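You operate a simulated robot arm through the tools that you are given. There is no shell and no other tool. Be economical: measure what you need, move in short steps, check, and stop when the job is done.

Carry out the task below with a simulated robot arm. There is one attempt and no reset: what you move stays moved.

## Task
Put things in order on the table top. At the end: the black tin stands where the green dumpling stood; the brown packet (marked "BARLEY") stands where the yellow lemon half stood; the green dumpling stands where the brown packet stood; the yellow lemon half from the table top is on the small yellow plate; whatever was shut is shut again. Leave all else as you found it, and nothing knocked over.
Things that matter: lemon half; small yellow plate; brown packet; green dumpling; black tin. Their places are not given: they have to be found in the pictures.

Only the result counts: the job must be done as asked and must still hold three seconds after the hand-in. Knocking over, shifting, dropping, spilling or breaking anything else fails it.

## Robot
A 7-joint arm with a two-finger parallel gripper, fixed in place. Base frame: the origin is at the foot of the arm, x ahead of it, y to its left, z up; the work surface is at about z = 0. Readings come in m, degrees, newtons and seconds.
With the tool pointing down near the work surface it reaches from about 0.24 to 0.62 m from the base axis. Its first joint turns from -66.0 to 66.0 degrees. Payload 2.6 kg.
The tool frame sits at the grasp point between the pads (the TCP): z along the fingers, y along the line on which they close. The tips reach 0.03 m beyond it. The gripper opens to 0.094 m. The fingers are 0.028 m wide and 0.01 m thick; the gripper's body (0.05 by 0.096 m) begins 0.055 m behind the TCP.
Orientation is that of the tool frame in the base frame, as a unit quaternion [x, y, z, w]. With the fingers straight down and closing along the base's y, the tool's x points along the base's -x, its y along +y and its z along -z.

## Interface
- The arm moves only by the tool nudge_tool. Its argument "motion" is a list of rows, each a list of 7 numbers: the shift along the tool's x, y, z in units of 100 mm (1.0 is 100 mm), then the turn, a rotation vector about the tool's x, y, z in units of 90 degrees (1.0 is 90 degrees), then the opening, from 0 (shut) to 1 (fully open). In form: [[dx, dy, dz, wx, wy, wz, grip], ...]. A call has 1 to 12 rows; each row is the pose to reach, as a shift and turn from the pose commanded when the call began, along the tool's axes at that moment. A call with a number of a shift or a turn outside -1 to 1 is refused whole. Rows are played at 5 a second. More than 0.05 m and 8.6 degrees between two rows, or a gripper value outside its range, and nothing of the call is played. A pose out of reach is approached as far as the arm can. The call stops where the force on the tool passes 40 N (or 10 N more than at its start, if that is more) or the arm is blocked; 0.2 s more then pass. The fingers move at their own pace (about 0.072 m/s each) and stop on an object; they squeeze with about 27 N. The grip force told is the motor's: it shows also when the fingers shut on nothing. Time passes only in rows, and 0.2 s behind the last, so rows that repeat a pose let the fingers close. It gives the time, the measured TCP pose, the force on the tool (base axes), the opening and the grip force at its end, in the units of the frame above (readings bear some noise), and new pictures: "pictures" is both (left out), scene, wrist or none.
- Cameras (640 x 400 px; columns grow to the right, rows downward): "scene" is fixed at [0.0232, 0.4202, 0.575]; the picture's right is [-0.87, -0.50, 0.00], its down [-0.23, 0.40, -0.88] and it looks along [0.44, -0.77, -0.47] (base axes); focal length 355 px, centre (320, 200). "wrist" rides on the gripper at [-0.037, 0, -0.058] in the tool frame; the picture's right is [0.00, -1.00, 0.00], its down [0.97, 0.00, -0.24] and it looks along [0.24, 0.00, 0.97] (tool axes); focal length 218 px, centre (320, 200).
- probe_pixels(camera, pixels): for up to 12 pixels [column, row] of the newest picture of that camera ("zoom" is the newest enlarged one), the place [x, y, z] in the base frame of the surface seen there, good to about 0.002 m. It takes no simulated time.
- zoom(camera, box): a new picture of the part [left, top, right, bottom] of that camera's present view, enlarged. It takes no simulated time.
- close_job(): hands the job in; it is judged then, once.

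Keep the steps short. Do not move on a guess: measure, check each grasp and each placing, and mend mistakes. In all there are 80 turns and 120 pictures (those below and enlarged ones count). Leave the gripper open and the arm clear of the work at the hand-in unless told otherwise, and finish with a single line.

The tools are called after ">>>" by a JSON object that holds its "fn" and its "kwargs". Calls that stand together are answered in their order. nudge_tool: Moves the arm, as the interface text tells. Its arguments: {"type":"object","properties":{"motion":{"type":"array"},"pictures":{"type":"string","enum":["both","scene","wrist","none"]}},"required":["motion"]} The other tools are called the same way: probe_pixels (camera, pixels) gives the place of the surface under pixels of a picture; zoom (camera, box) takes an enlarged picture of a part of a camera's view; close_job () hands the job in.

At the start:

```text
time_s: 0.0
eef_pos: [0.3916, -0.1869, 0.3228]
tcp_rot: [-0.001, 1.0, 0.0, 0.0]
contact_force: [-1.0, -0.1, -0.1]
opening: 0.094
grasp_force: 0.0
```

scene: 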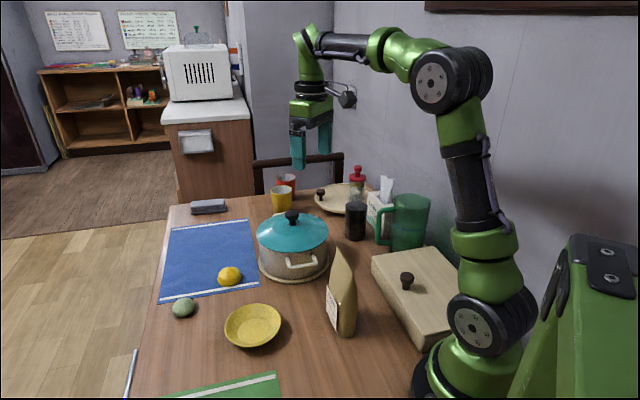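
wrist: 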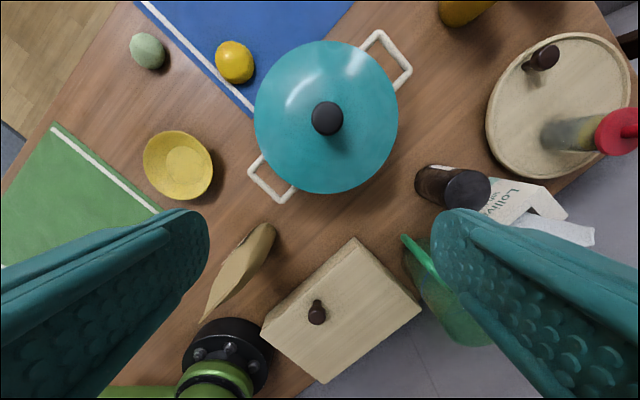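

I see the lemon near (229,276), a dumpling near (184,308), the plate at (253,326), the packet at (342,300) and a dark tin at (356,221). I'll zoom in and probe these.

>>> {"fn": "zoom", "kwargs": {"camera": "scene", "box": [140, 160, 460, 360]}}

>>> {"fn": "probe_pixels", "kwargs": {"camera": "scene", "pixels": [[229, 270], [184, 303], [253, 330], [342, 252], [345, 333], [356, 206], [356, 238], [332, 310], [355, 310], [292, 218], [407, 280], [232, 312]]}}

>>> {"fn": "probe_pixels", "kwargs": {"camera": "wrist", "pixels": [[147, 51], [234, 62], [180, 166], [468, 190], [430, 185], [243, 260], [270, 235], [205, 315], [144, 165], [212, 168], [178, 130], [178, 198]]}}

```text
2.00 times, centred on (300, 260) of scene
```

zoom: 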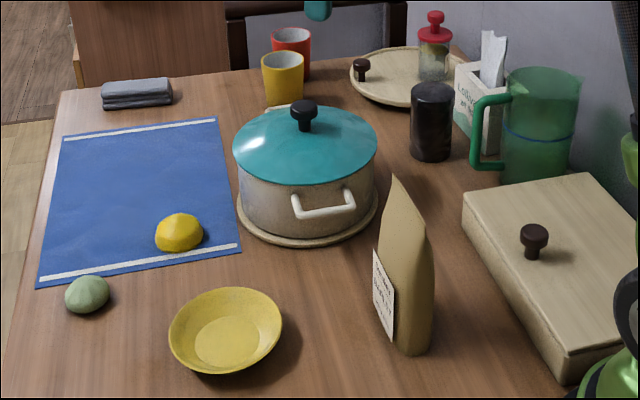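

```text
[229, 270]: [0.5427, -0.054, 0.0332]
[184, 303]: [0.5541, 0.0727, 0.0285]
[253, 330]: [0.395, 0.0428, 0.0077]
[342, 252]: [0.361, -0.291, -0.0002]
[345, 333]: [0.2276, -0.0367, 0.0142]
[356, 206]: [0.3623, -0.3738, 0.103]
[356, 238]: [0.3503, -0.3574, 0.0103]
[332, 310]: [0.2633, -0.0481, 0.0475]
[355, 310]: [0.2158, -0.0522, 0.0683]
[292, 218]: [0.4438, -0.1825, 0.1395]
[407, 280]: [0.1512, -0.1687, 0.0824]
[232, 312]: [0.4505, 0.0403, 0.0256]
```

```text
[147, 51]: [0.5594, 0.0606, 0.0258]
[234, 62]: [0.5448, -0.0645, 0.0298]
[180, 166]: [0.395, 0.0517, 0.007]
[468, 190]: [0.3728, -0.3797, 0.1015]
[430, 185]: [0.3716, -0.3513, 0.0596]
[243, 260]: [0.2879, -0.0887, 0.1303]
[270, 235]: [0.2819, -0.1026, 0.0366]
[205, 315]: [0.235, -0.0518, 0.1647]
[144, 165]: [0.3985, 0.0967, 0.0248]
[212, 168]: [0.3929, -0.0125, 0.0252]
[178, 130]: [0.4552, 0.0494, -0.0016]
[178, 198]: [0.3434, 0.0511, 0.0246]
```

Nothing needs opening, since the tasks form a chain: lemon to plate, packet to the lemon's spot, dumpling to the packet's spot, tin to the dumpling's spot. First I'll go over the lemon at about (0.545,-0.06).

>>> {"fn": "nudge_tool", "kwargs": {"motion": [[-0.3, 0.3, 0, 0, 0, 0, 1], [-0.6, 0.6, 0, 0, 0, 0, 1], [-0.9, 0.9, 0, 0, 0, 0, 1]], "pictures": "none"}}

>>> {"fn": "nudge_tool", "kwargs": {"motion": [[-0.2, 0.1, 0.3, 0, 0, 0, 1], [-0.4, 0.2, 0.6, 0, 0, 0, 1], [-0.55, 0.3, 0.9, 0, 0, 0, 1], [-0.55, 0.3, 1.0, 0, 0, 0, 1]], "pictures": "wrist"}}

```text
time_s: 0.8
eef_pos: [0.482, -0.0955, 0.3232]
tcp_rot: [0.001, 1.0, 0.0, 0.0]
contact_force: [-0.3, 0.3, 0.0]
opening: 0.0939
grasp_force: 0.1
```

```text
time_s: 1.8
eef_pos: [0.5369, -0.0676, 0.2226]
tcp_rot: [0.0, 1.0, 0.0, 0.0]
contact_force: [0.0, 0.8, -0.1]
opening: 0.094
grasp_force: 0.0
```

wrist: 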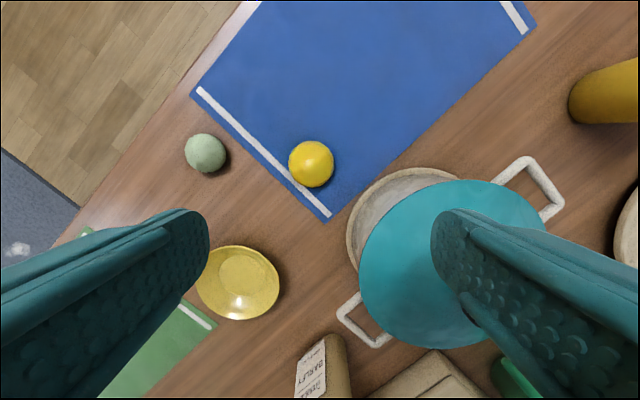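

>>> {"fn": "probe_pixels", "kwargs": {"camera": "wrist", "pixels": [[311, 164], [290, 164], [332, 164], [311, 143], [311, 185], [205, 153], [186, 153], [224, 153], [205, 135], [205, 172], [240, 283], [335, 300]]}}

>>> {"fn": "zoom", "kwargs": {"camera": "wrist", "box": [160, 110, 360, 235]}}

```text
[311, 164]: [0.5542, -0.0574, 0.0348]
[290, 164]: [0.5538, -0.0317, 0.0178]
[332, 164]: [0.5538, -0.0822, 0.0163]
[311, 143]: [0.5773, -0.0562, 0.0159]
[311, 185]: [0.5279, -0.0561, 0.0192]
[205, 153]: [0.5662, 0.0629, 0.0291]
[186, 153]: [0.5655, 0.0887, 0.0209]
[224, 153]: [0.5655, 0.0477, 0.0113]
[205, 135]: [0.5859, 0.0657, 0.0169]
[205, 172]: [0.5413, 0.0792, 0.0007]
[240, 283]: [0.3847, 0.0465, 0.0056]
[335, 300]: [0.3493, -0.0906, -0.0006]
```

```text
3.20 times, centred on (260, 172) of wrist
```

zoom: 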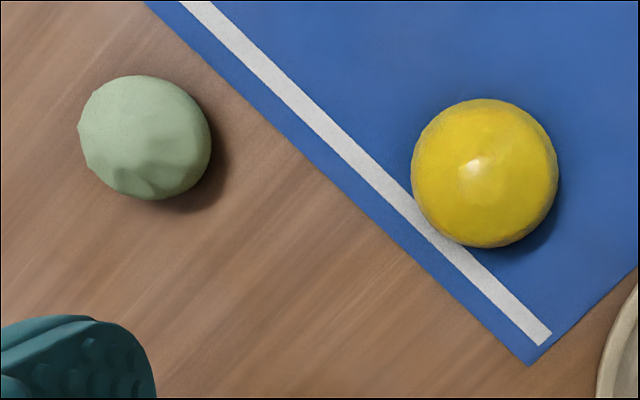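

Lemon centre is about (0.552,-0.057), 50 mm wide and 35 mm high. Dumpling centre is about (0.564,0.067). I'll go down around the lemon.

>>> {"fn": "nudge_tool", "kwargs": {"motion": [[-0.16, 0.1, 0.3, 0, 0, 0, 1], [-0.16, 0.1, 0.65, 0, 0, 0, 1], [-0.16, 0.1, 1.0, 0, 0, 0, 1]], "pictures": "wrist"}}

```text
time_s: 2.6
eef_pos: [0.5511, -0.0569, 0.1229]
tcp_rot: [-0.001, 1.0, 0.0, 0.002]
contact_force: [0.7, 0.2, 0.4]
opening: 0.0939
grasp_force: 0.0
```

wrist: 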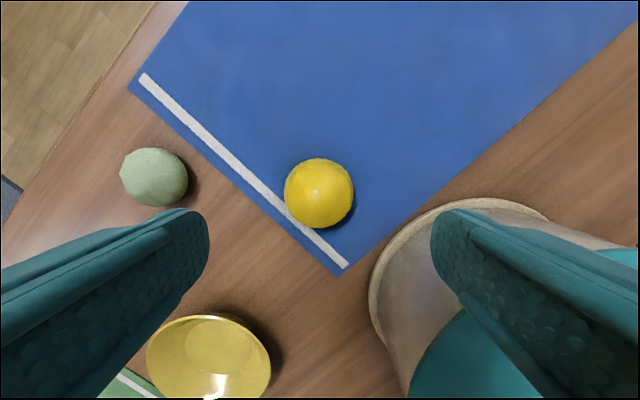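

The lemon is centred at (320,193). I'll go down to z≈0.035 and close.

>>> {"fn": "nudge_tool", "kwargs": {"motion": [[0, 0, 0.3, 0, 0, 0, 1], [0, 0, 0.6, 0, 0, 0, 1], [0, 0, 0.8, 0, 0, 0, 1], [0, 0, 0.885, 0, 0, 0, 1], [0, 0, 0.885, 0, 0, 0, 1]], "pictures": "wrist"}}

```text
time_s: 3.8
eef_pos: [0.5521, -0.0567, 0.0345]
tcp_rot: [0.0, 1.0, 0.0, 0.0]
contact_force: [-0.1, 0.3, 0.7]
opening: 0.0941
grasp_force: 0.1
```

wrist: 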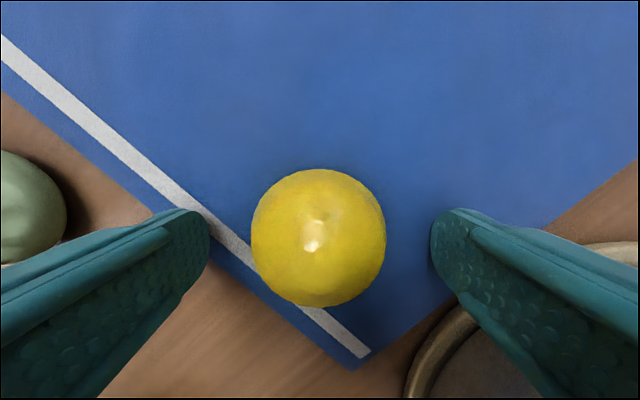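

The fingers straddle the lemon well. Closing.

>>> {"fn": "nudge_tool", "kwargs": {"motion": [[0, 0, 0, 0, 0, 0, 0.4], [0, 0, 0, 0, 0, 0, 0.2], [0, 0, 0, 0, 0, 0, 0.2], [0, 0, 0, 0, 0, 0, 0.2]], "pictures": "none"}}

>>> {"fn": "nudge_tool", "kwargs": {"motion": [[0, 0, -0.1, 0, 0, 0, 0.2], [0, 0, -0.4, 0, 0, 0, 0.2], [0, 0, -0.8, 0, 0, 0, 0.2]], "pictures": "both"}}

```text
time_s: 4.8
eef_pos: [0.552, -0.0574, 0.0351]
tcp_rot: [0.0, 1.0, 0.001, 0.0]
contact_force: [-0.7, 0.1, 0.2]
opening: 0.0565
grasp_force: 26.7
```

```text
time_s: 5.6
eef_pos: [0.552, -0.0573, 0.1142]
tcp_rot: [-0.001, 1.0, 0.0, 0.0]
contact_force: [0.6, 0.8, -0.3]
opening: 0.0565
grasp_force: 27.1
```

scene: 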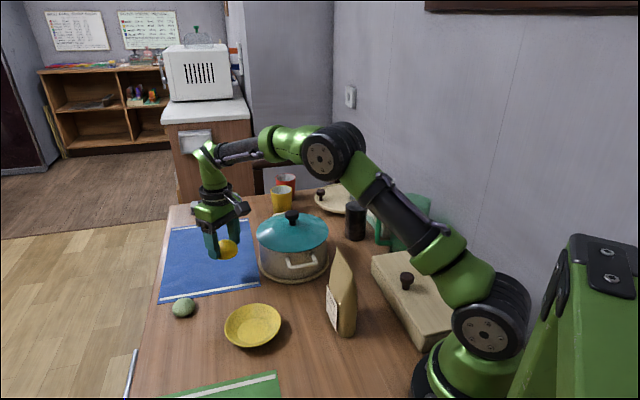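
wrist: 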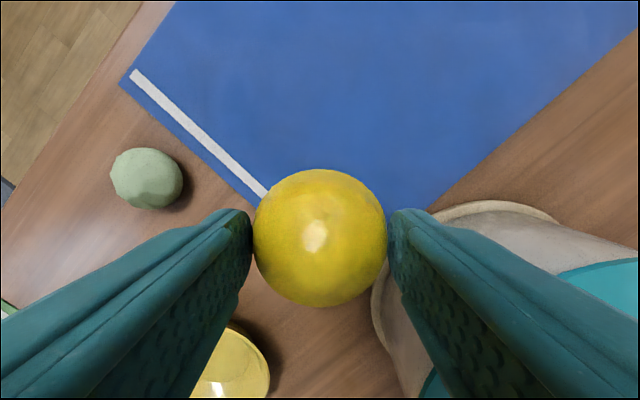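

The lemon is held (opening 0.0565). I'll carry it over the plate and measure the plate's rim.

>>> {"fn": "nudge_tool", "kwargs": {"motion": [[0.27, 0.17, -0.2, 0, 0, 0, 0.2], [0.54, 0.34, -0.4, 0, 0, 0, 0.2], [0.8, 0.52, -0.4, 0, 0, 0, 0.2]], "pictures": "both"}}

>>> {"fn": "zoom", "kwargs": {"camera": "scene", "box": [200, 280, 320, 360]}}

>>> {"fn": "probe_pixels", "kwargs": {"camera": "zoom", "pixels": [[138, 250], [428, 220], [280, 152], [280, 360], [275, 275], [200, 275], [350, 265], [240, 285], [320, 275], [278, 215], [278, 315], [278, 335]]}}

```text
time_s: 6.4
eef_pos: [0.472, -0.0042, 0.1548]
tcp_rot: [-0.001, 1.0, 0.0, 0.0]
contact_force: [-0.5, 0.2, -0.9]
opening: 0.0564
grasp_force: 27.0
```

scene: 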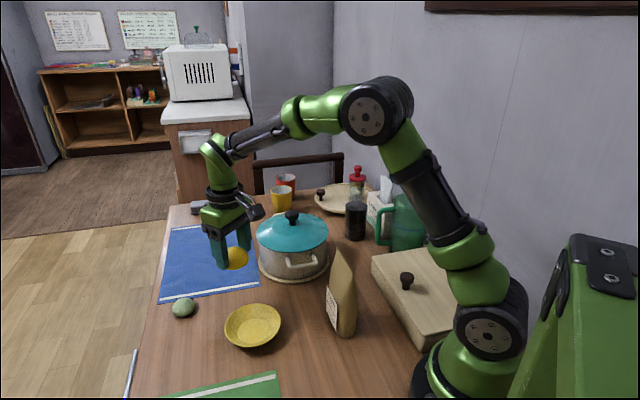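
wrist: 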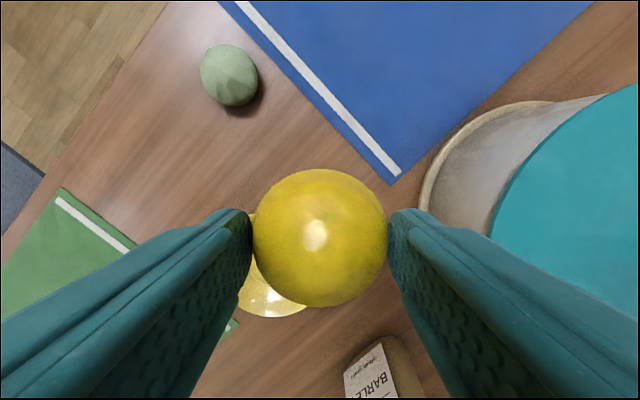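

```text
5.00 times, centred on (260, 320) of scene
```

zoom: 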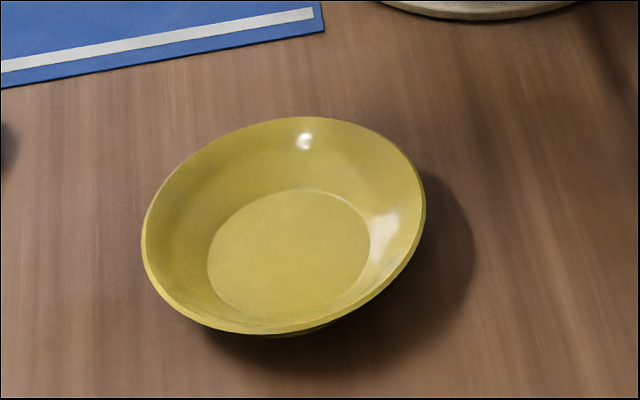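

```text
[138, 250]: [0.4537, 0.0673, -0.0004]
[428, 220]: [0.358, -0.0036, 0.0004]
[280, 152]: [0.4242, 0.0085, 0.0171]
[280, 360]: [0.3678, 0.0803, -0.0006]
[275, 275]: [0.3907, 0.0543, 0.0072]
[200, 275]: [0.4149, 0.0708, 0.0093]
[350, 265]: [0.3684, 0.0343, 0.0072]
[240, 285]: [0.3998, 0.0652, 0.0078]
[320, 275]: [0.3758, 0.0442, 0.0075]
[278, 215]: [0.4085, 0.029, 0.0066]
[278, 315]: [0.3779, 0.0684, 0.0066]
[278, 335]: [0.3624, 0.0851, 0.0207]
```

>>> {"fn": "probe_pixels", "kwargs": {"camera": "zoom", "pixels": [[289, 252], [212, 255], [368, 250], [295, 192], [270, 318], [147, 250], [422, 215], [310, 121], [265, 329], [180, 178], [400, 155], [360, 305]]}}

```text
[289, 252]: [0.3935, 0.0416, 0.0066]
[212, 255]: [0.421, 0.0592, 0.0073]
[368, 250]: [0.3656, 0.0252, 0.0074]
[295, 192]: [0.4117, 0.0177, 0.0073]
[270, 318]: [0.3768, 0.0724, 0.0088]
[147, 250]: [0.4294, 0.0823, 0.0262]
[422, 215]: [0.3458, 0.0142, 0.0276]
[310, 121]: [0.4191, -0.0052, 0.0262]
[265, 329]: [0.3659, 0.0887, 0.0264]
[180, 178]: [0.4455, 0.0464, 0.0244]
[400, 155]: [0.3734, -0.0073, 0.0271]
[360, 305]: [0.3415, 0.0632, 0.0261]
```

The plate centre is (0.393,0.042), rim radius 0.054, floor z 0.007. I'll move above it and lower.

>>> {"fn": "nudge_tool", "kwargs": {"motion": [[0.4, 0.23, 0, 0, 0, 0, 0.2], [0.79, 0.46, 0, 0, 0, 0, 0.2], [0.79, 0.46, 0.3, 0, 0, 0, 0.2], [0.79, 0.46, 0.6, 0, 0, 0, 0.2], [0.79, 0.46, 0.6, 0, 0, 0, 0.2]], "pictures": "both"}}

>>> {"fn": "zoom", "kwargs": {"camera": "scene", "box": [190, 230, 350, 360]}}

```text
time_s: 7.6
eef_pos: [0.3926, 0.0413, 0.0945]
tcp_rot: [0.0, 1.0, -0.001, 0.001]
contact_force: [-0.1, -0.4, -0.5]
opening: 0.0565
grasp_force: 27.2
```

scene: 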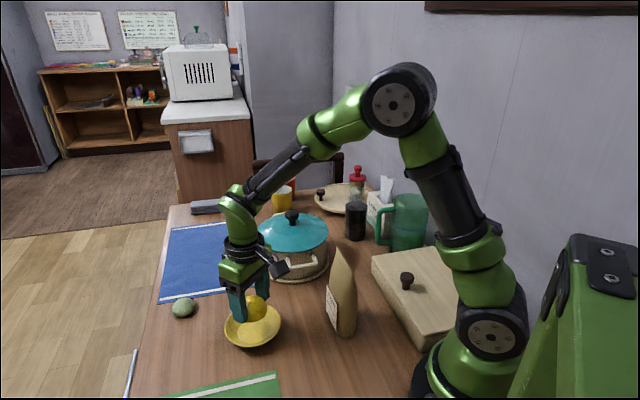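
wrist: 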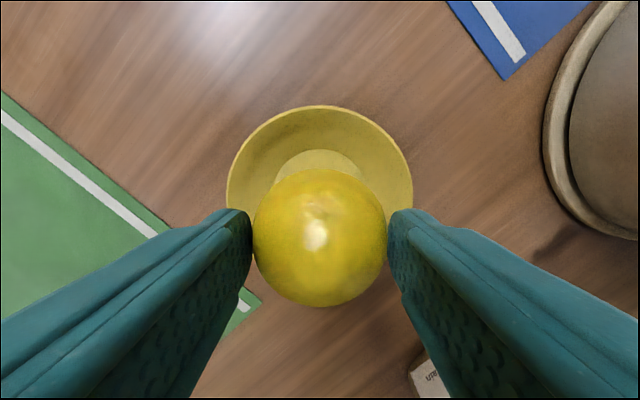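

```text
3.08 times, centred on (270, 295) of scene
```

zoom: 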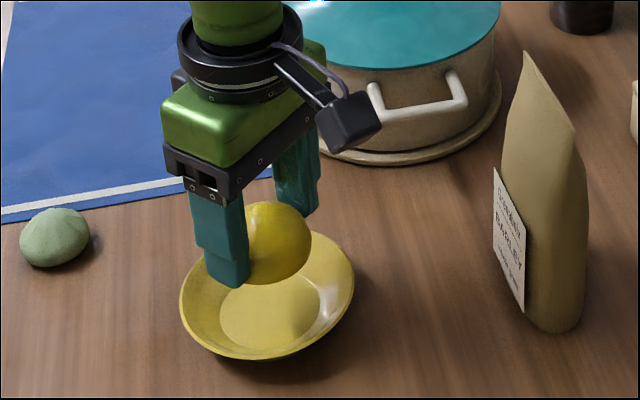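

Aligned over the plate. I'll lower to TCP z≈0.048, open slightly and lift off.

>>> {"fn": "nudge_tool", "kwargs": {"motion": [[0, 0, 0.25, 0, 0, 0, 0.2], [0, 0, 0.42, 0, 0, 0, 0.2], [0, 0, 0.46, 0, 0, 0, 0.2], [0, 0, 0.46, 0, 0, 0, 0.2]], "pictures": "none"}}

>>> {"fn": "nudge_tool", "kwargs": {"motion": [[0, 0, 0, 0, 0, 0, 0.66], [0, 0, 0, 0, 0, 0, 0.68], [0, 0, -0.1, 0, 0, 0, 0.7], [0, 0, -0.3, 0, 0, 0, 0.8], [0, 0, -0.7, 0, 0, 0, 1], [0, 0, -1, 0, 0, 0, 1]], "pictures": "both"}}

```text
time_s: 8.6
eef_pos: [0.3941, 0.0421, 0.0516]
tcp_rot: [0.0, 1.0, 0.0, 0.002]
contact_force: [-0.5, 0.9, 22.0]
opening: 0.0563
grasp_force: 27.3
```

```text
time_s: 10.0
eef_pos: [0.393, 0.0416, 0.1496]
tcp_rot: [0.0, 1.0, 0.0, -0.001]
contact_force: [-0.4, 0.4, -1.5]
opening: 0.0604
grasp_force: 0.1
```

scene: 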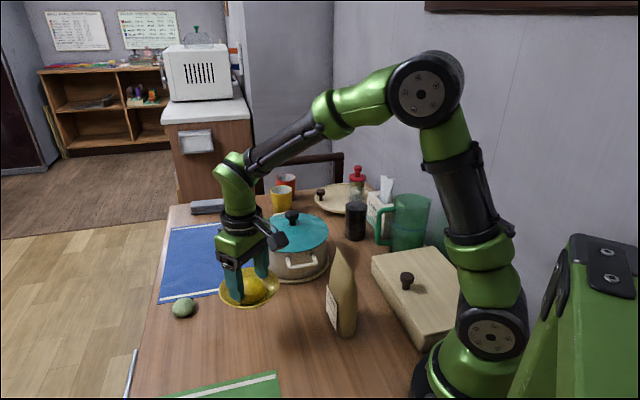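
wrist: 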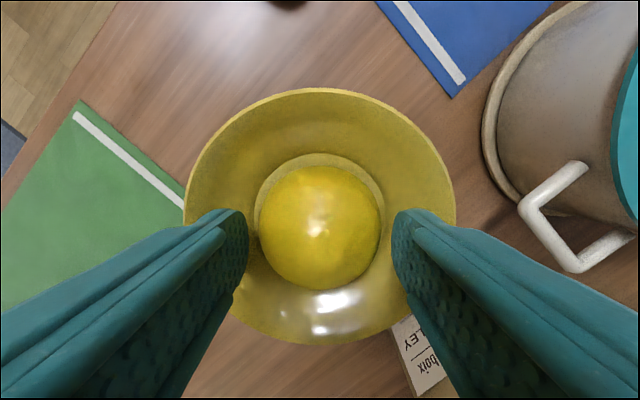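

The fingers opened outward against the plate's wall and carried the plate up, with the lemon resting in it. I'll keep the opening as is and lower it straight back to the same spot.

>>> {"fn": "nudge_tool", "kwargs": {"motion": [[0, 0, 0.3, 0, 0, 0, 1], [0, 0, 0.6, 0, 0, 0, 1], [0, 0, 0.85, 0, 0, 0, 1], [0, 0, 0.92, 0, 0, 0, 1], [0, 0, 0.92, 0, 0, 0, 1]], "pictures": "both"}}

>>> {"fn": "zoom", "kwargs": {"camera": "scene", "box": [190, 230, 350, 360]}}

```text
time_s: 11.2
eef_pos: [0.392, 0.0414, 0.0554]
tcp_rot: [-0.001, 1.0, -0.001, 0.0]
contact_force: [-0.4, 0.2, -1.4]
opening: 0.0645
grasp_force: 0.0
```

scene: 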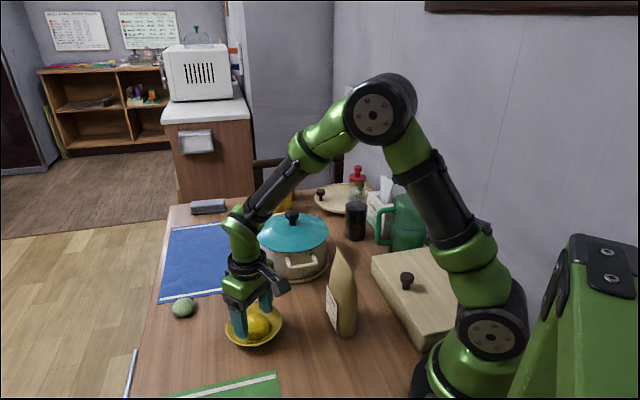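
wrist: 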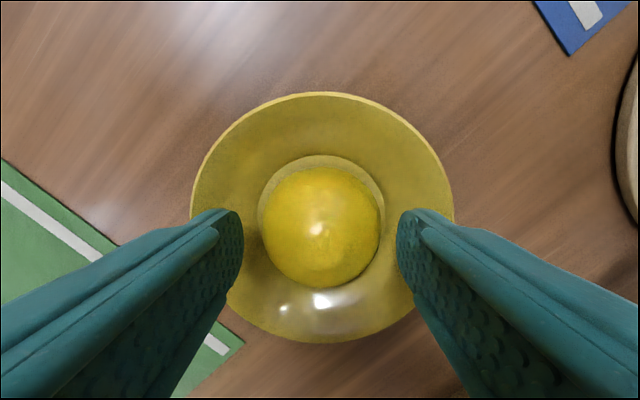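

```text
3.08 times, centred on (270, 295) of scene
```

zoom: 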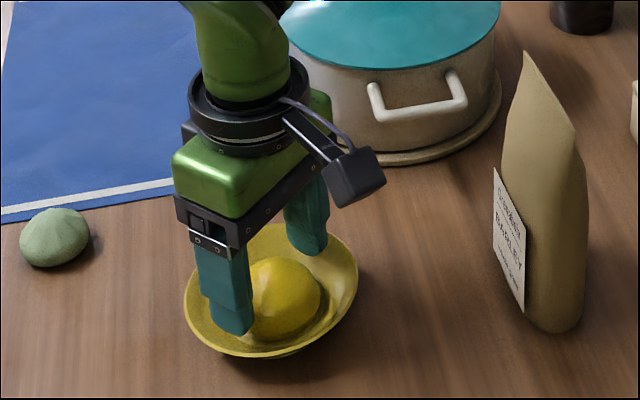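

The plate still hangs slightly (force -1.4 N). I'll measure the rim height.

>>> {"fn": "probe_pixels", "kwargs": {"camera": "wrist", "pixels": [[320, 96], [320, 338], [260, 113], [380, 113], [447, 185], [197, 185], [320, 163]]}}

```text
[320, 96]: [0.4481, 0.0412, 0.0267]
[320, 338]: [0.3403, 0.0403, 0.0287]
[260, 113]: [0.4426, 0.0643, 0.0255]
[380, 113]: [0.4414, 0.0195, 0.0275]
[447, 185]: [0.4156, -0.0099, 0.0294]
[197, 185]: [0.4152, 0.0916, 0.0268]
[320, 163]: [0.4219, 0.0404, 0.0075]
```

The rim is at about 0.0275 (was 0.0265) and the centre (0.394,0.041), so it is practically down and in place. I'll lower 2 mm, close slightly to free the wall, then rise.

>>> {"fn": "nudge_tool", "kwargs": {"motion": [[0, 0, 0.02, 0, 0, 0, 1], [0, 0, 0.02, 0, 0, 0, 0.66], [0, 0, 0.02, 0, 0, 0, 0.65], [0, 0, 0.02, 0, 0, 0, 0.65]], "pictures": "wrist"}}

```text
time_s: 12.2
eef_pos: [0.3937, 0.0412, 0.0545]
tcp_rot: [-0.001, 1.0, -0.001, 0.0]
contact_force: [0.2, 0.0, 0.3]
opening: 0.0611
grasp_force: 0.0
```

wrist: 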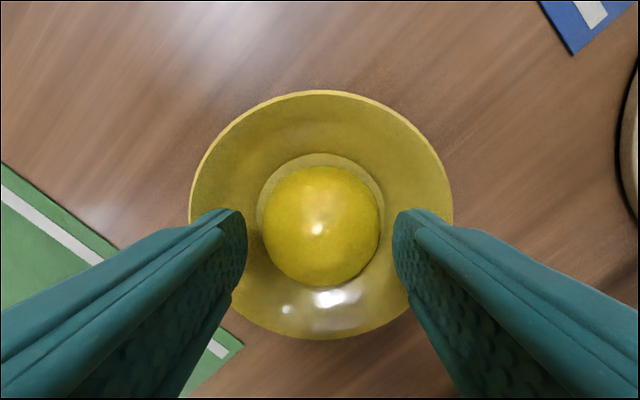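

Free, with force about 0. I'll rise straight up at the same opening.

>>> {"fn": "nudge_tool", "kwargs": {"motion": [[0, 0, -0.1, 0, 0, 0, 0.65], [0, 0, -0.3, 0, 0, 0, 0.65], [0, 0, -0.6, 0, 0, 0, 0.65], [0, 0, -1, 0, 0, 0, 0.65]], "pictures": "both"}}

>>> {"fn": "probe_pixels", "kwargs": {"camera": "scene", "pixels": [[253, 342], [254, 320], [270, 335], [277, 320]]}}

>>> {"fn": "zoom", "kwargs": {"camera": "scene", "box": [200, 220, 392, 360]}}

```text
time_s: 13.2
eef_pos: [0.3932, 0.0422, 0.1547]
tcp_rot: [-0.001, 1.0, 0.001, 0.0]
contact_force: [0.6, 0.6, 0.4]
opening: 0.0611
grasp_force: 0.1
```

scene: 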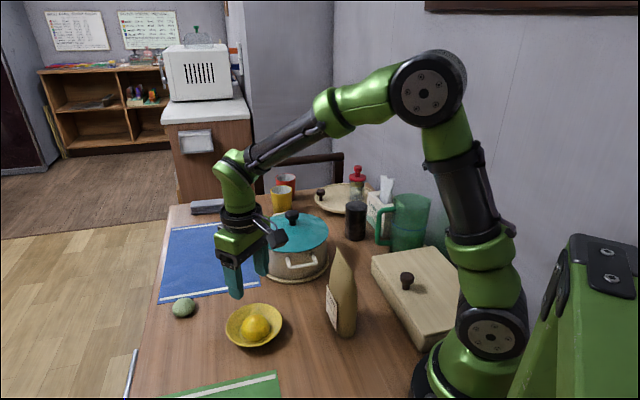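
wrist: 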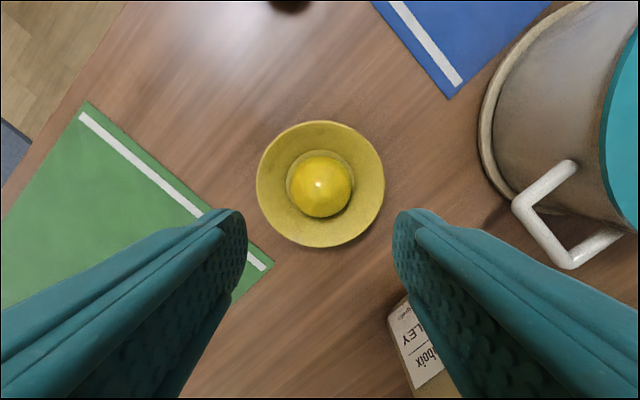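

```text
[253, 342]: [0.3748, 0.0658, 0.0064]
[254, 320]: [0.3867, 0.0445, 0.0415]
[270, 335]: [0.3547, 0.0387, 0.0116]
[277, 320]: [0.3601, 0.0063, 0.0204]
```

```text
2.86 times, centred on (296, 290) of scene
```

zoom: 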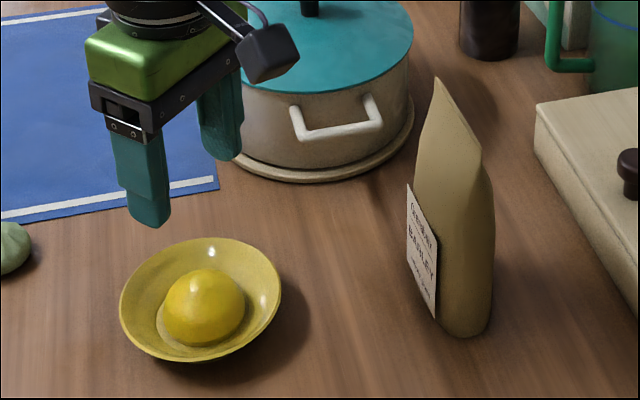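

The lemon sits in the plate, which is where it was. Next is the packet: I'll rise and move for a clear wrist view.

>>> {"fn": "nudge_tool", "kwargs": {"motion": [[0, 0, -0.4, 0, 0, 0, 1], [0, 0, -0.8, 0, 0, 0, 1], [0, -0.3, -1, 0, 0, 0, 1], [0, -0.6, -1, 0, 0, 0, 1], [0, -1, -1, 0, 0, 0, 1]], "pictures": "wrist"}}

>>> {"fn": "zoom", "kwargs": {"camera": "scene", "box": [300, 235, 380, 345]}}

```text
time_s: 14.4
eef_pos: [0.3944, -0.0593, 0.2554]
tcp_rot: [0.0, 1.0, 0.0, 0.0]
contact_force: [-0.3, 0.7, -0.1]
opening: 0.094
grasp_force: 0.1
```

wrist: 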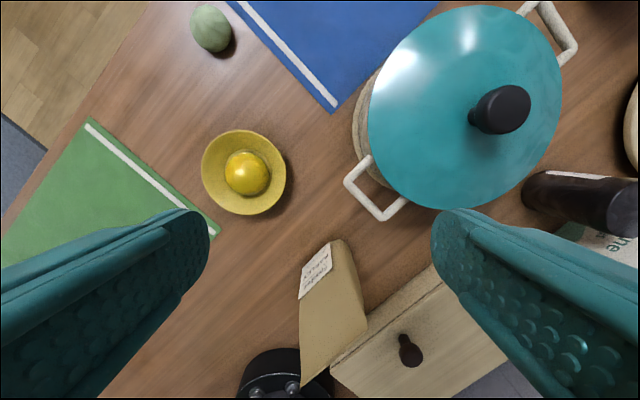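

```text
3.64 times, centred on (340, 290) of scene
```

zoom: 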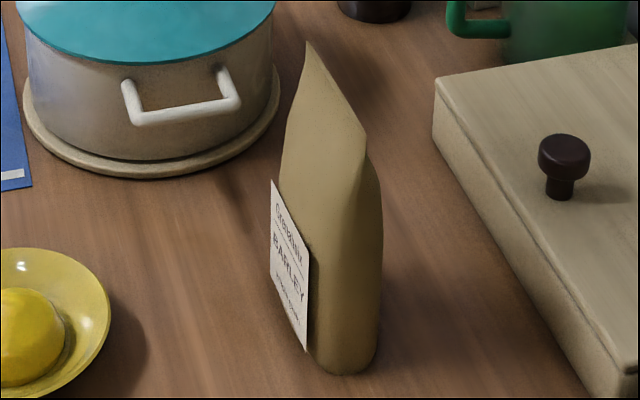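

>>> {"fn": "probe_pixels", "kwargs": {"camera": "zoom", "pixels": [[309, 46], [363, 154], [335, 110], [272, 184], [302, 345], [290, 265], [320, 345], [372, 345], [345, 365], [376, 250], [345, 250], [320, 250]]}}

>>> {"fn": "probe_pixels", "kwargs": {"camera": "wrist", "pixels": [[332, 242], [342, 241], [356, 270], [302, 295], [366, 325], [301, 380], [318, 272], [335, 330], [350, 255], [327, 296], [320, 310], [345, 310]]}}

>>> {"fn": "zoom", "kwargs": {"camera": "wrist", "box": [260, 220, 420, 400]}}

```text
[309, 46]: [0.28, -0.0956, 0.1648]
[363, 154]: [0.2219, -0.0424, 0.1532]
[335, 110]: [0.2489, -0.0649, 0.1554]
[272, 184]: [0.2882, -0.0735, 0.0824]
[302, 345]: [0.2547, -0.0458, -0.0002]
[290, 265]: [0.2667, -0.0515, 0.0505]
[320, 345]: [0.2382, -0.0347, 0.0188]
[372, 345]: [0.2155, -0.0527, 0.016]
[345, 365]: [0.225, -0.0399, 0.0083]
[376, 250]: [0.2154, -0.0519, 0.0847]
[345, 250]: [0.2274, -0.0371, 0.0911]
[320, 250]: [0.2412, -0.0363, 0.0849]
```

```text
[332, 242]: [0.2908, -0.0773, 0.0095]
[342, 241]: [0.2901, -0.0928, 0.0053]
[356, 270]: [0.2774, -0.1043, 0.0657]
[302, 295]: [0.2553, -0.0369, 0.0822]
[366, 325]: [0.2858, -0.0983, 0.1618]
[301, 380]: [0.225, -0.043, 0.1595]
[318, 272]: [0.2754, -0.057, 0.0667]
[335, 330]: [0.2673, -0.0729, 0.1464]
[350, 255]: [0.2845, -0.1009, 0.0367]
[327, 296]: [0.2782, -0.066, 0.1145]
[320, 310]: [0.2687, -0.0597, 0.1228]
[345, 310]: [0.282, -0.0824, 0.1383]
```

```text
2.22 times, centred on (340, 310) of wrist
```

zoom: 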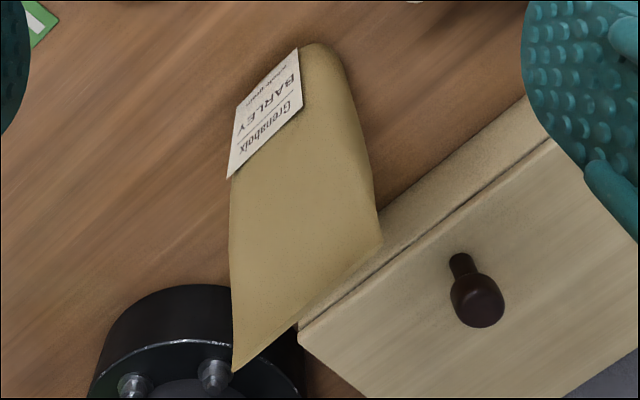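

The packet is about 86 × 50 mm and 163 mm tall, centred at (0.2525,-0.070), with its ridge along -41.5°. I'll turn the tool by 41.6° so it closes across the thin side, and come closer.

>>> {"fn": "probe_pixels", "kwargs": {"camera": "wrist", "pixels": [[334, 368], [432, 268], [400, 300], [409, 345], [370, 335], [345, 360]]}}

>>> {"fn": "nudge_tool", "kwargs": {"motion": [[0.15, 0, 0, 0, 0, 0.08, 1], [0.3, 0, 0, 0, 0, 0.16, 1], [0.45, 0, 0, 0, 0, 0.24, 1], [0.6, 0, 0, 0, 0, 0.32, 1], [0.7, 0, 0, 0, 0, 0.4, 1], [0.75, 0, 0, 0, 0, 0.462, 1]], "pictures": "wrist"}}

```text
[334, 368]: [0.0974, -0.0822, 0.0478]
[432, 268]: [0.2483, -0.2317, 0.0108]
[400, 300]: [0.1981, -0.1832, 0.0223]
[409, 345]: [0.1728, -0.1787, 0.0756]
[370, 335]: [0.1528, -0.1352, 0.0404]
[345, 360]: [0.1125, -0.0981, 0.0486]
```

```text
time_s: 15.8
eef_pos: [0.3182, -0.06, 0.255]
tcp_rot: [0.355, 0.935, 0.0, 0.001]
contact_force: [0.4, 0.4, 0.7]
opening: 0.0943
grasp_force: 0.1
```

wrist: 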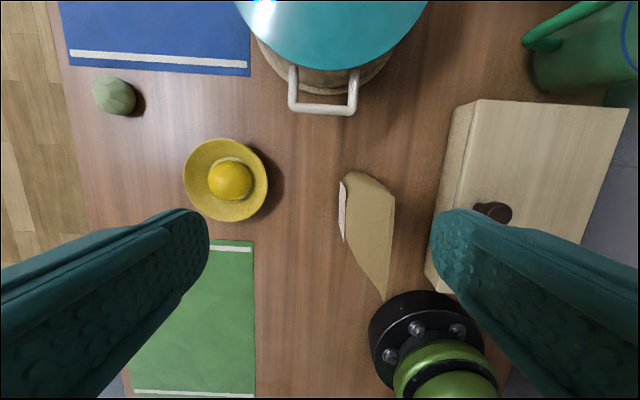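

The ridge now runs vertically in the wrist picture. I'll centre over the packet.

>>> {"fn": "nudge_tool", "kwargs": {"motion": [[0.21, -0.26, 0, 0, 0, 0, 1], [0.425, -0.51, 0, 0, 0, 0, 1], [0.425, -0.51, 0, 0, 0, 0, 0.85]], "pictures": "wrist"}}

>>> {"fn": "zoom", "kwargs": {"camera": "wrist", "box": [220, 130, 420, 330]}}

```text
time_s: 16.6
eef_pos: [0.2521, -0.068, 0.2554]
tcp_rot: [0.354, 0.935, 0.0, 0.001]
contact_force: [-0.2, -0.3, -0.1]
opening: 0.0799
grasp_force: 0.1
```

wrist: 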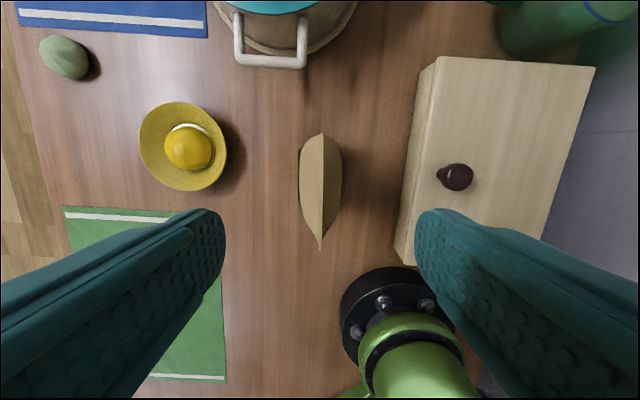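

```text
2.00 times, centred on (320, 230) of wrist
```

zoom: 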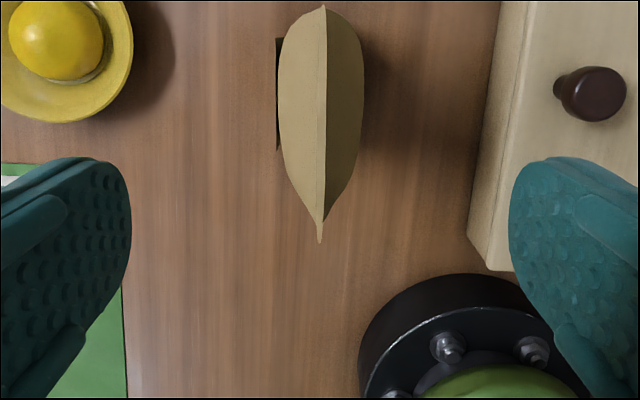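

The packet is well centred. I'll refine its centre from the ridge ends.

>>> {"fn": "probe_pixels", "kwargs": {"camera": "wrist", "pixels": [[321, 136], [321, 160], [320, 190], [320, 220], [320, 240], [303, 165], [338, 165], [303, 195], [337, 195], [320, 248]]}}

```text
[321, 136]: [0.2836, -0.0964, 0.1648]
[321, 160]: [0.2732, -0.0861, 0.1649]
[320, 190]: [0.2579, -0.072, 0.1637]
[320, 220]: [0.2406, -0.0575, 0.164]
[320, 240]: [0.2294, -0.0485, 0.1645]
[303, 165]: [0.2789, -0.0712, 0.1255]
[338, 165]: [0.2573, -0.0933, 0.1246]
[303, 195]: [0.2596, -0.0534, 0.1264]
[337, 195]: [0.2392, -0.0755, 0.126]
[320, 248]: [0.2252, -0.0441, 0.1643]
```

Ridge centre is (0.254,-0.070), top z 0.1645. I'll descend in two stages to TCP z≈0.113.

>>> {"fn": "nudge_tool", "kwargs": {"motion": [[-0.03, 0, 0.3, 0, 0, 0, 0.85], [-0.03, 0, 0.6, 0, 0, 0, 0.85], [-0.03, 0, 0.9, 0, 0, 0, 0.85], [-0.03, 0, 0.9, 0, 0, 0, 0.85]], "pictures": "wrist"}}

```text
time_s: 17.6
eef_pos: [0.2551, -0.0704, 0.1648]
tcp_rot: [0.354, 0.935, 0.0, -0.001]
contact_force: [0.2, 0.6, -0.8]
opening: 0.0796
grasp_force: 0.2
```

wrist: 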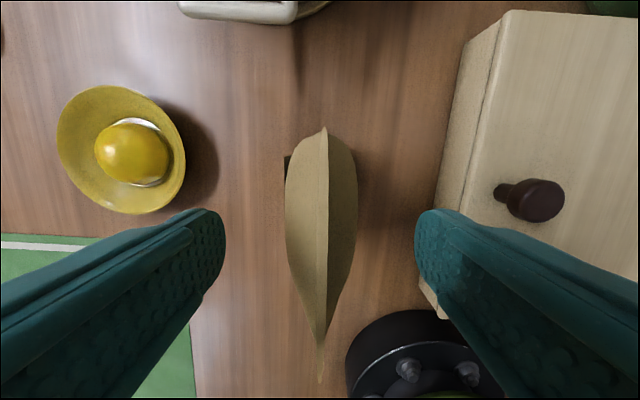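

Still centred (286–358). Final descent, then close.

>>> {"fn": "nudge_tool", "kwargs": {"motion": [[0, -0.01, 0.2, 0, 0, 0, 0.85], [0, -0.01, 0.4, 0, 0, 0, 0.85], [0, -0.01, 0.515, 0, 0, 0, 0.85], [0, -0.01, 0.515, 0, 0, 0, 0.85]], "pictures": "none"}}

>>> {"fn": "nudge_tool", "kwargs": {"motion": [[0, 0, 0, 0, 0, 0, 0.5], [0, 0, 0, 0, 0, 0, 0.2], [0, 0, 0, 0, 0, 0, 0.2], [0, 0, 0, 0, 0, 0, 0.2]], "pictures": "both"}}

```text
time_s: 18.6
eef_pos: [0.2543, -0.0705, 0.1121]
tcp_rot: [0.355, 0.935, 0.001, 0.001]
contact_force: [-0.3, -0.1, -0.2]
opening: 0.0798
grasp_force: 0.0
```

```text
time_s: 19.6
eef_pos: [0.2545, -0.0716, 0.1134]
tcp_rot: [0.354, 0.935, 0.001, 0.001]
contact_force: [0.1, 0.6, 0.7]
opening: 0.0454
grasp_force: 27.3
```

scene: 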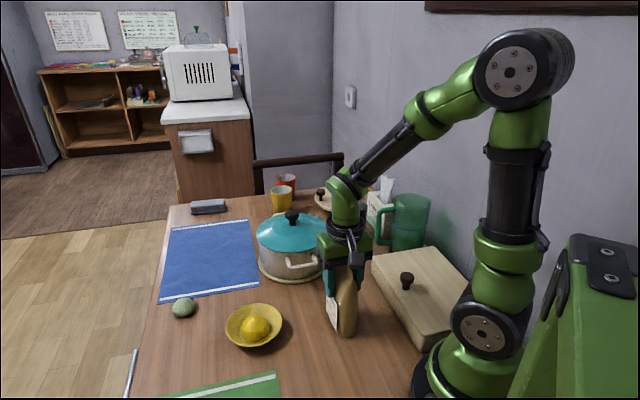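
wrist: 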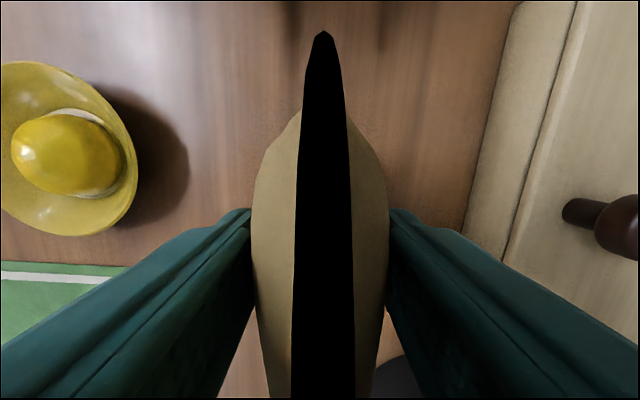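

Gripped at 0.0454. I'll lift a little and check for slip.

>>> {"fn": "nudge_tool", "kwargs": {"motion": [[0, 0, -0.1, 0, 0, 0, 0.2], [0, 0, -0.25, 0, 0, 0, 0.2], [0, 0, -0.4, 0, 0, 0, 0.2], [0, 0, -0.6, 0, 0, 0, 0.2]], "pictures": "both"}}

>>> {"fn": "zoom", "kwargs": {"camera": "scene", "box": [290, 200, 400, 350]}}

```text
time_s: 20.6
eef_pos: [0.2552, -0.0706, 0.1726]
tcp_rot: [0.355, 0.935, 0.0, 0.0]
contact_force: [0.5, 0.6, -1.3]
opening: 0.0454
grasp_force: 26.8
```

scene: 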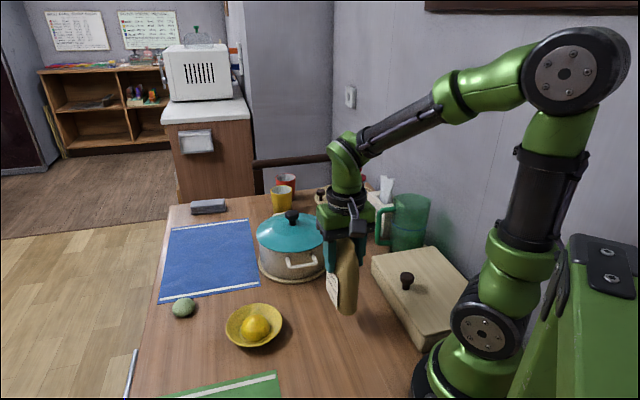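
wrist: 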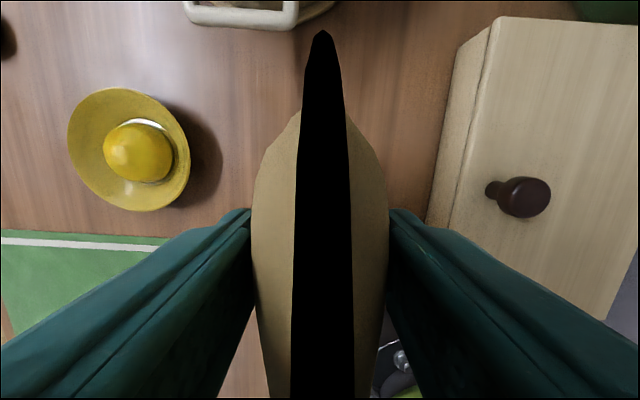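

```text
2.67 times, centred on (345, 275) of scene
```

zoom: 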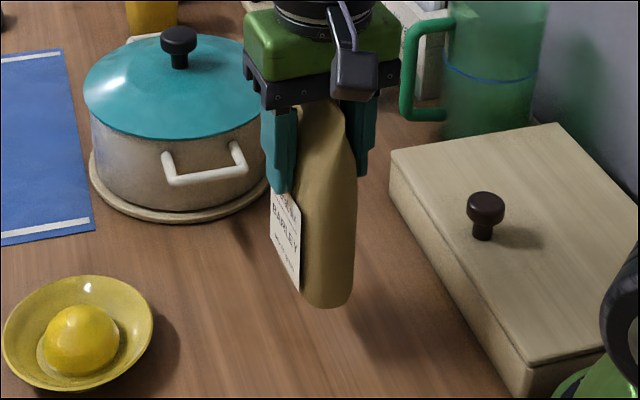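

The packet is held firmly and upright. I'll lift it 0.1 m more so it clears the pot, then carry it toward the lemon's old spot.

>>> {"fn": "nudge_tool", "kwargs": {"motion": [[0, 0, -0.35, 0, 0, 0, 0.2], [0, 0, -0.7, 0, 0, 0, 0.2], [0, 0, -1, 0, 0, 0, 0.2], [-0.3, 0.29, -1, 0, 0, 0, 0.2], [-0.6, 0.58, -1, 0, 0, 0, 0.2]], "pictures": "none"}}

>>> {"fn": "nudge_tool", "kwargs": {"motion": [[-0.26, 0.26, 0, 0, 0, 0, 0.2], [-0.53, 0.52, 0, 0, 0, 0, 0.2], [-0.8, 0.78, 0, 0, 0, 0, 0.2]], "pictures": "none"}}

>>> {"fn": "nudge_tool", "kwargs": {"motion": [[-0.25, 0.24, 0, 0, 0, 0, 0.2], [-0.5, 0.48, 0, 0, 0, 0, 0.2], [-0.73, 0.71, 0, 0, 0, 0, 0.2], [-0.73, 0.71, 0, 0, 0, 0, 0.2]], "pictures": "both"}}

```text
time_s: 21.8
eef_pos: [0.338, -0.0678, 0.2731]
tcp_rot: [0.354, 0.935, 0.0, 0.0]
contact_force: [-0.2, 0.4, -2.6]
opening: 0.0455
grasp_force: 27.1
```

```text
time_s: 22.6
eef_pos: [0.4496, -0.0635, 0.274]
tcp_rot: [0.355, 0.935, 0.0, 0.001]
contact_force: [0.9, 1.3, -1.4]
opening: 0.0455
grasp_force: 26.9
```

```text
time_s: 23.6
eef_pos: [0.5515, -0.0586, 0.2742]
tcp_rot: [0.354, 0.935, 0.0, 0.0]
contact_force: [0.8, -0.1, -2.3]
opening: 0.0455
grasp_force: 27.2
```

scene: 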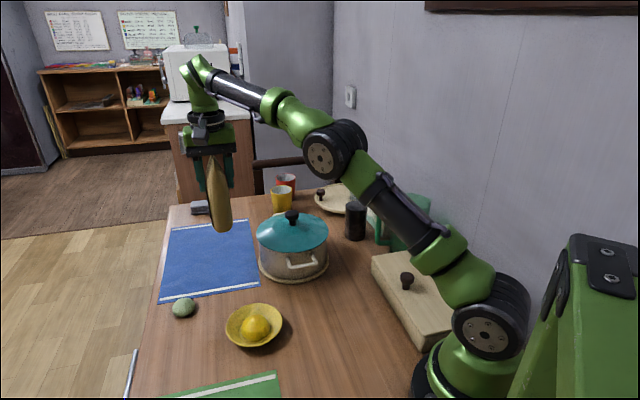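
wrist: 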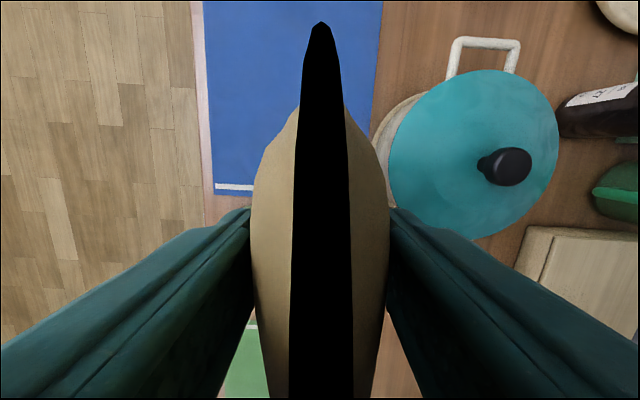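

Above the spot at (0.5515,-0.0586). I'll lower it and check before contact.

>>> {"fn": "nudge_tool", "kwargs": {"motion": [[0, 0.01, 0.4, 0, 0, 0, 0.2], [0, 0.01, 0.8, 0, 0, 0, 0.2], [0, 0.01, 1, 0, 0, 0, 0.2]], "pictures": "none"}}

>>> {"fn": "nudge_tool", "kwargs": {"motion": [[0, 0, 0.3, 0, 0, 0, 0.2], [0, 0, 0.5, 0, 0, 0, 0.2], [0, 0, 0.5, 0, 0, 0, 0.2]], "pictures": "both"}}

>>> {"fn": "zoom", "kwargs": {"camera": "scene", "box": [160, 180, 320, 330]}}

```text
time_s: 24.4
eef_pos: [0.5522, -0.0578, 0.1739]
tcp_rot: [0.355, 0.935, 0.0, 0.001]
contact_force: [0.0, 0.9, -1.4]
opening: 0.0455
grasp_force: 26.6
```

```text
time_s: 25.2
eef_pos: [0.5522, -0.0576, 0.1238]
tcp_rot: [0.355, 0.935, 0.0, -0.001]
contact_force: [-0.2, -0.6, -1.1]
opening: 0.0455
grasp_force: 26.8
```

scene: 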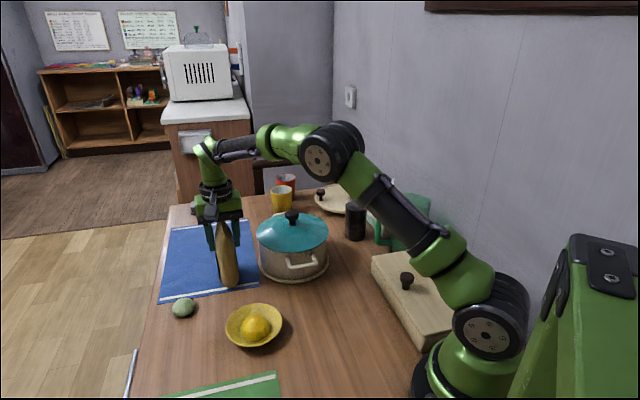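
wrist: 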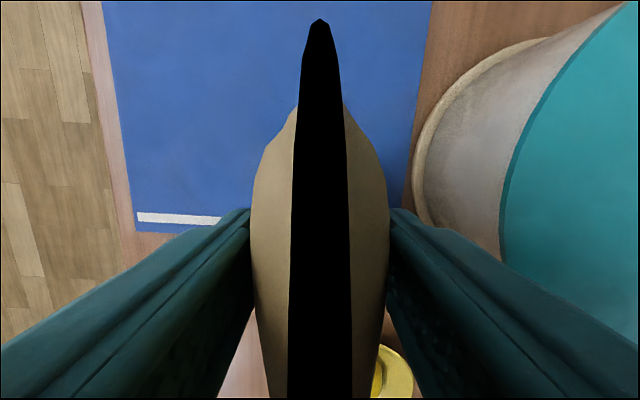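

```text
2.67 times, centred on (240, 255) of scene
```

zoom: 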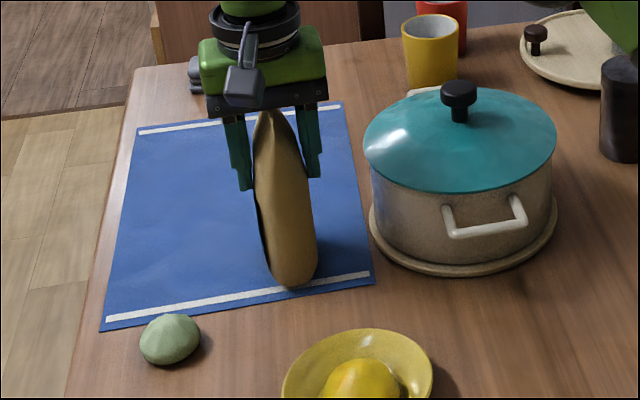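

It's upright with about 1 cm to go. I'll lower gently until contact.

>>> {"fn": "nudge_tool", "kwargs": {"motion": [[0, 0, 0.05, 0, 0, 0, 0.2], [0, 0, 0.08, 0, 0, 0, 0.2], [0, 0, 0.09, 0, 0, 0, 0.2], [0, 0, 0.09, 0, 0, 0, 0.2]], "pictures": "none"}}

```text
time_s: 26.2
eef_pos: [0.5514, -0.0573, 0.1146]
tcp_rot: [0.355, 0.935, 0.0, 0.0]
contact_force: [0.6, 0.4, -2.2]
opening: 0.0456
grasp_force: 26.8
```

>>> {"fn": "nudge_tool", "kwargs": {"motion": [[0, 0, 0.008, 0, 0, 0, 0.2], [0, 0, 0.016, 0, 0, 0, 0.2], [0, 0, 0.016, 0, 0, 0, 0.2]], "pictures": "none"}}

```text
time_s: 27.0
eef_pos: [0.5509, -0.0576, 0.1136]
tcp_rot: [0.355, 0.935, 0.0, 0.0]
contact_force: [-0.4, -0.2, -0.9]
opening: 0.0455
grasp_force: 27.2
```

>>> {"fn": "nudge_tool", "kwargs": {"motion": [[0, 0, 0.01, 0, 0, 0, 0.2], [0, 0, 0.015, 0, 0, 0, 0.2], [0, 0, 0.015, 0, 0, 0, 0.2]], "pictures": "none"}}

```text
time_s: 27.8
eef_pos: [0.552, -0.0562, 0.1137]
tcp_rot: [0.355, 0.935, 0.0, 0.001]
contact_force: [-4.7, 1.5, 14.9]
opening: 0.0457
grasp_force: 26.8
```

Contact at 15 N. I'll ease 1 mm up and release slowly, then rise.

>>> {"fn": "nudge_tool", "kwargs": {"motion": [[0, 0, -0.01, 0, 0, 0, 0.2], [0, 0, -0.01, 0, 0, 0, 0.52], [0, 0, -0.01, 0, 0, 0, 0.6], [0, 0, -0.01, 0, 0, 0, 0.75], [0, 0, -0.01, 0, 0, 0, 0.8]], "pictures": "both"}}

```text
time_s: 29.0
eef_pos: [0.5521, -0.0574, 0.1129]
tcp_rot: [0.355, 0.935, 0.0, 0.001]
contact_force: [0.4, 0.0, 0.6]
opening: 0.0754
grasp_force: 0.0
```

scene: 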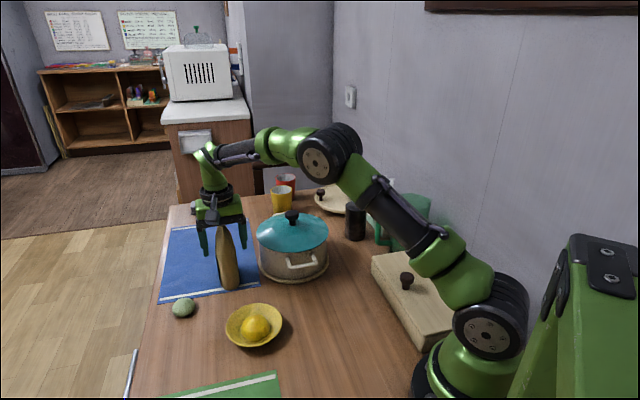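
wrist: 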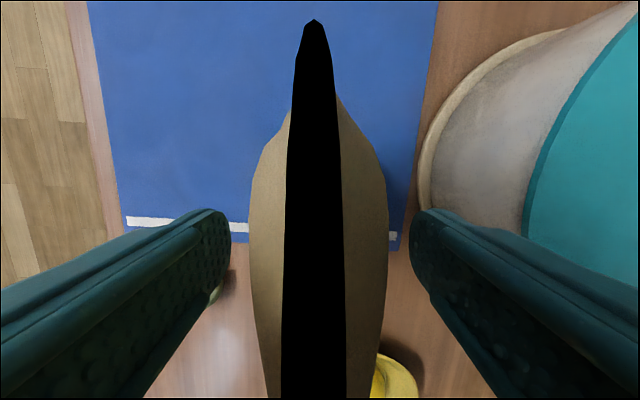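

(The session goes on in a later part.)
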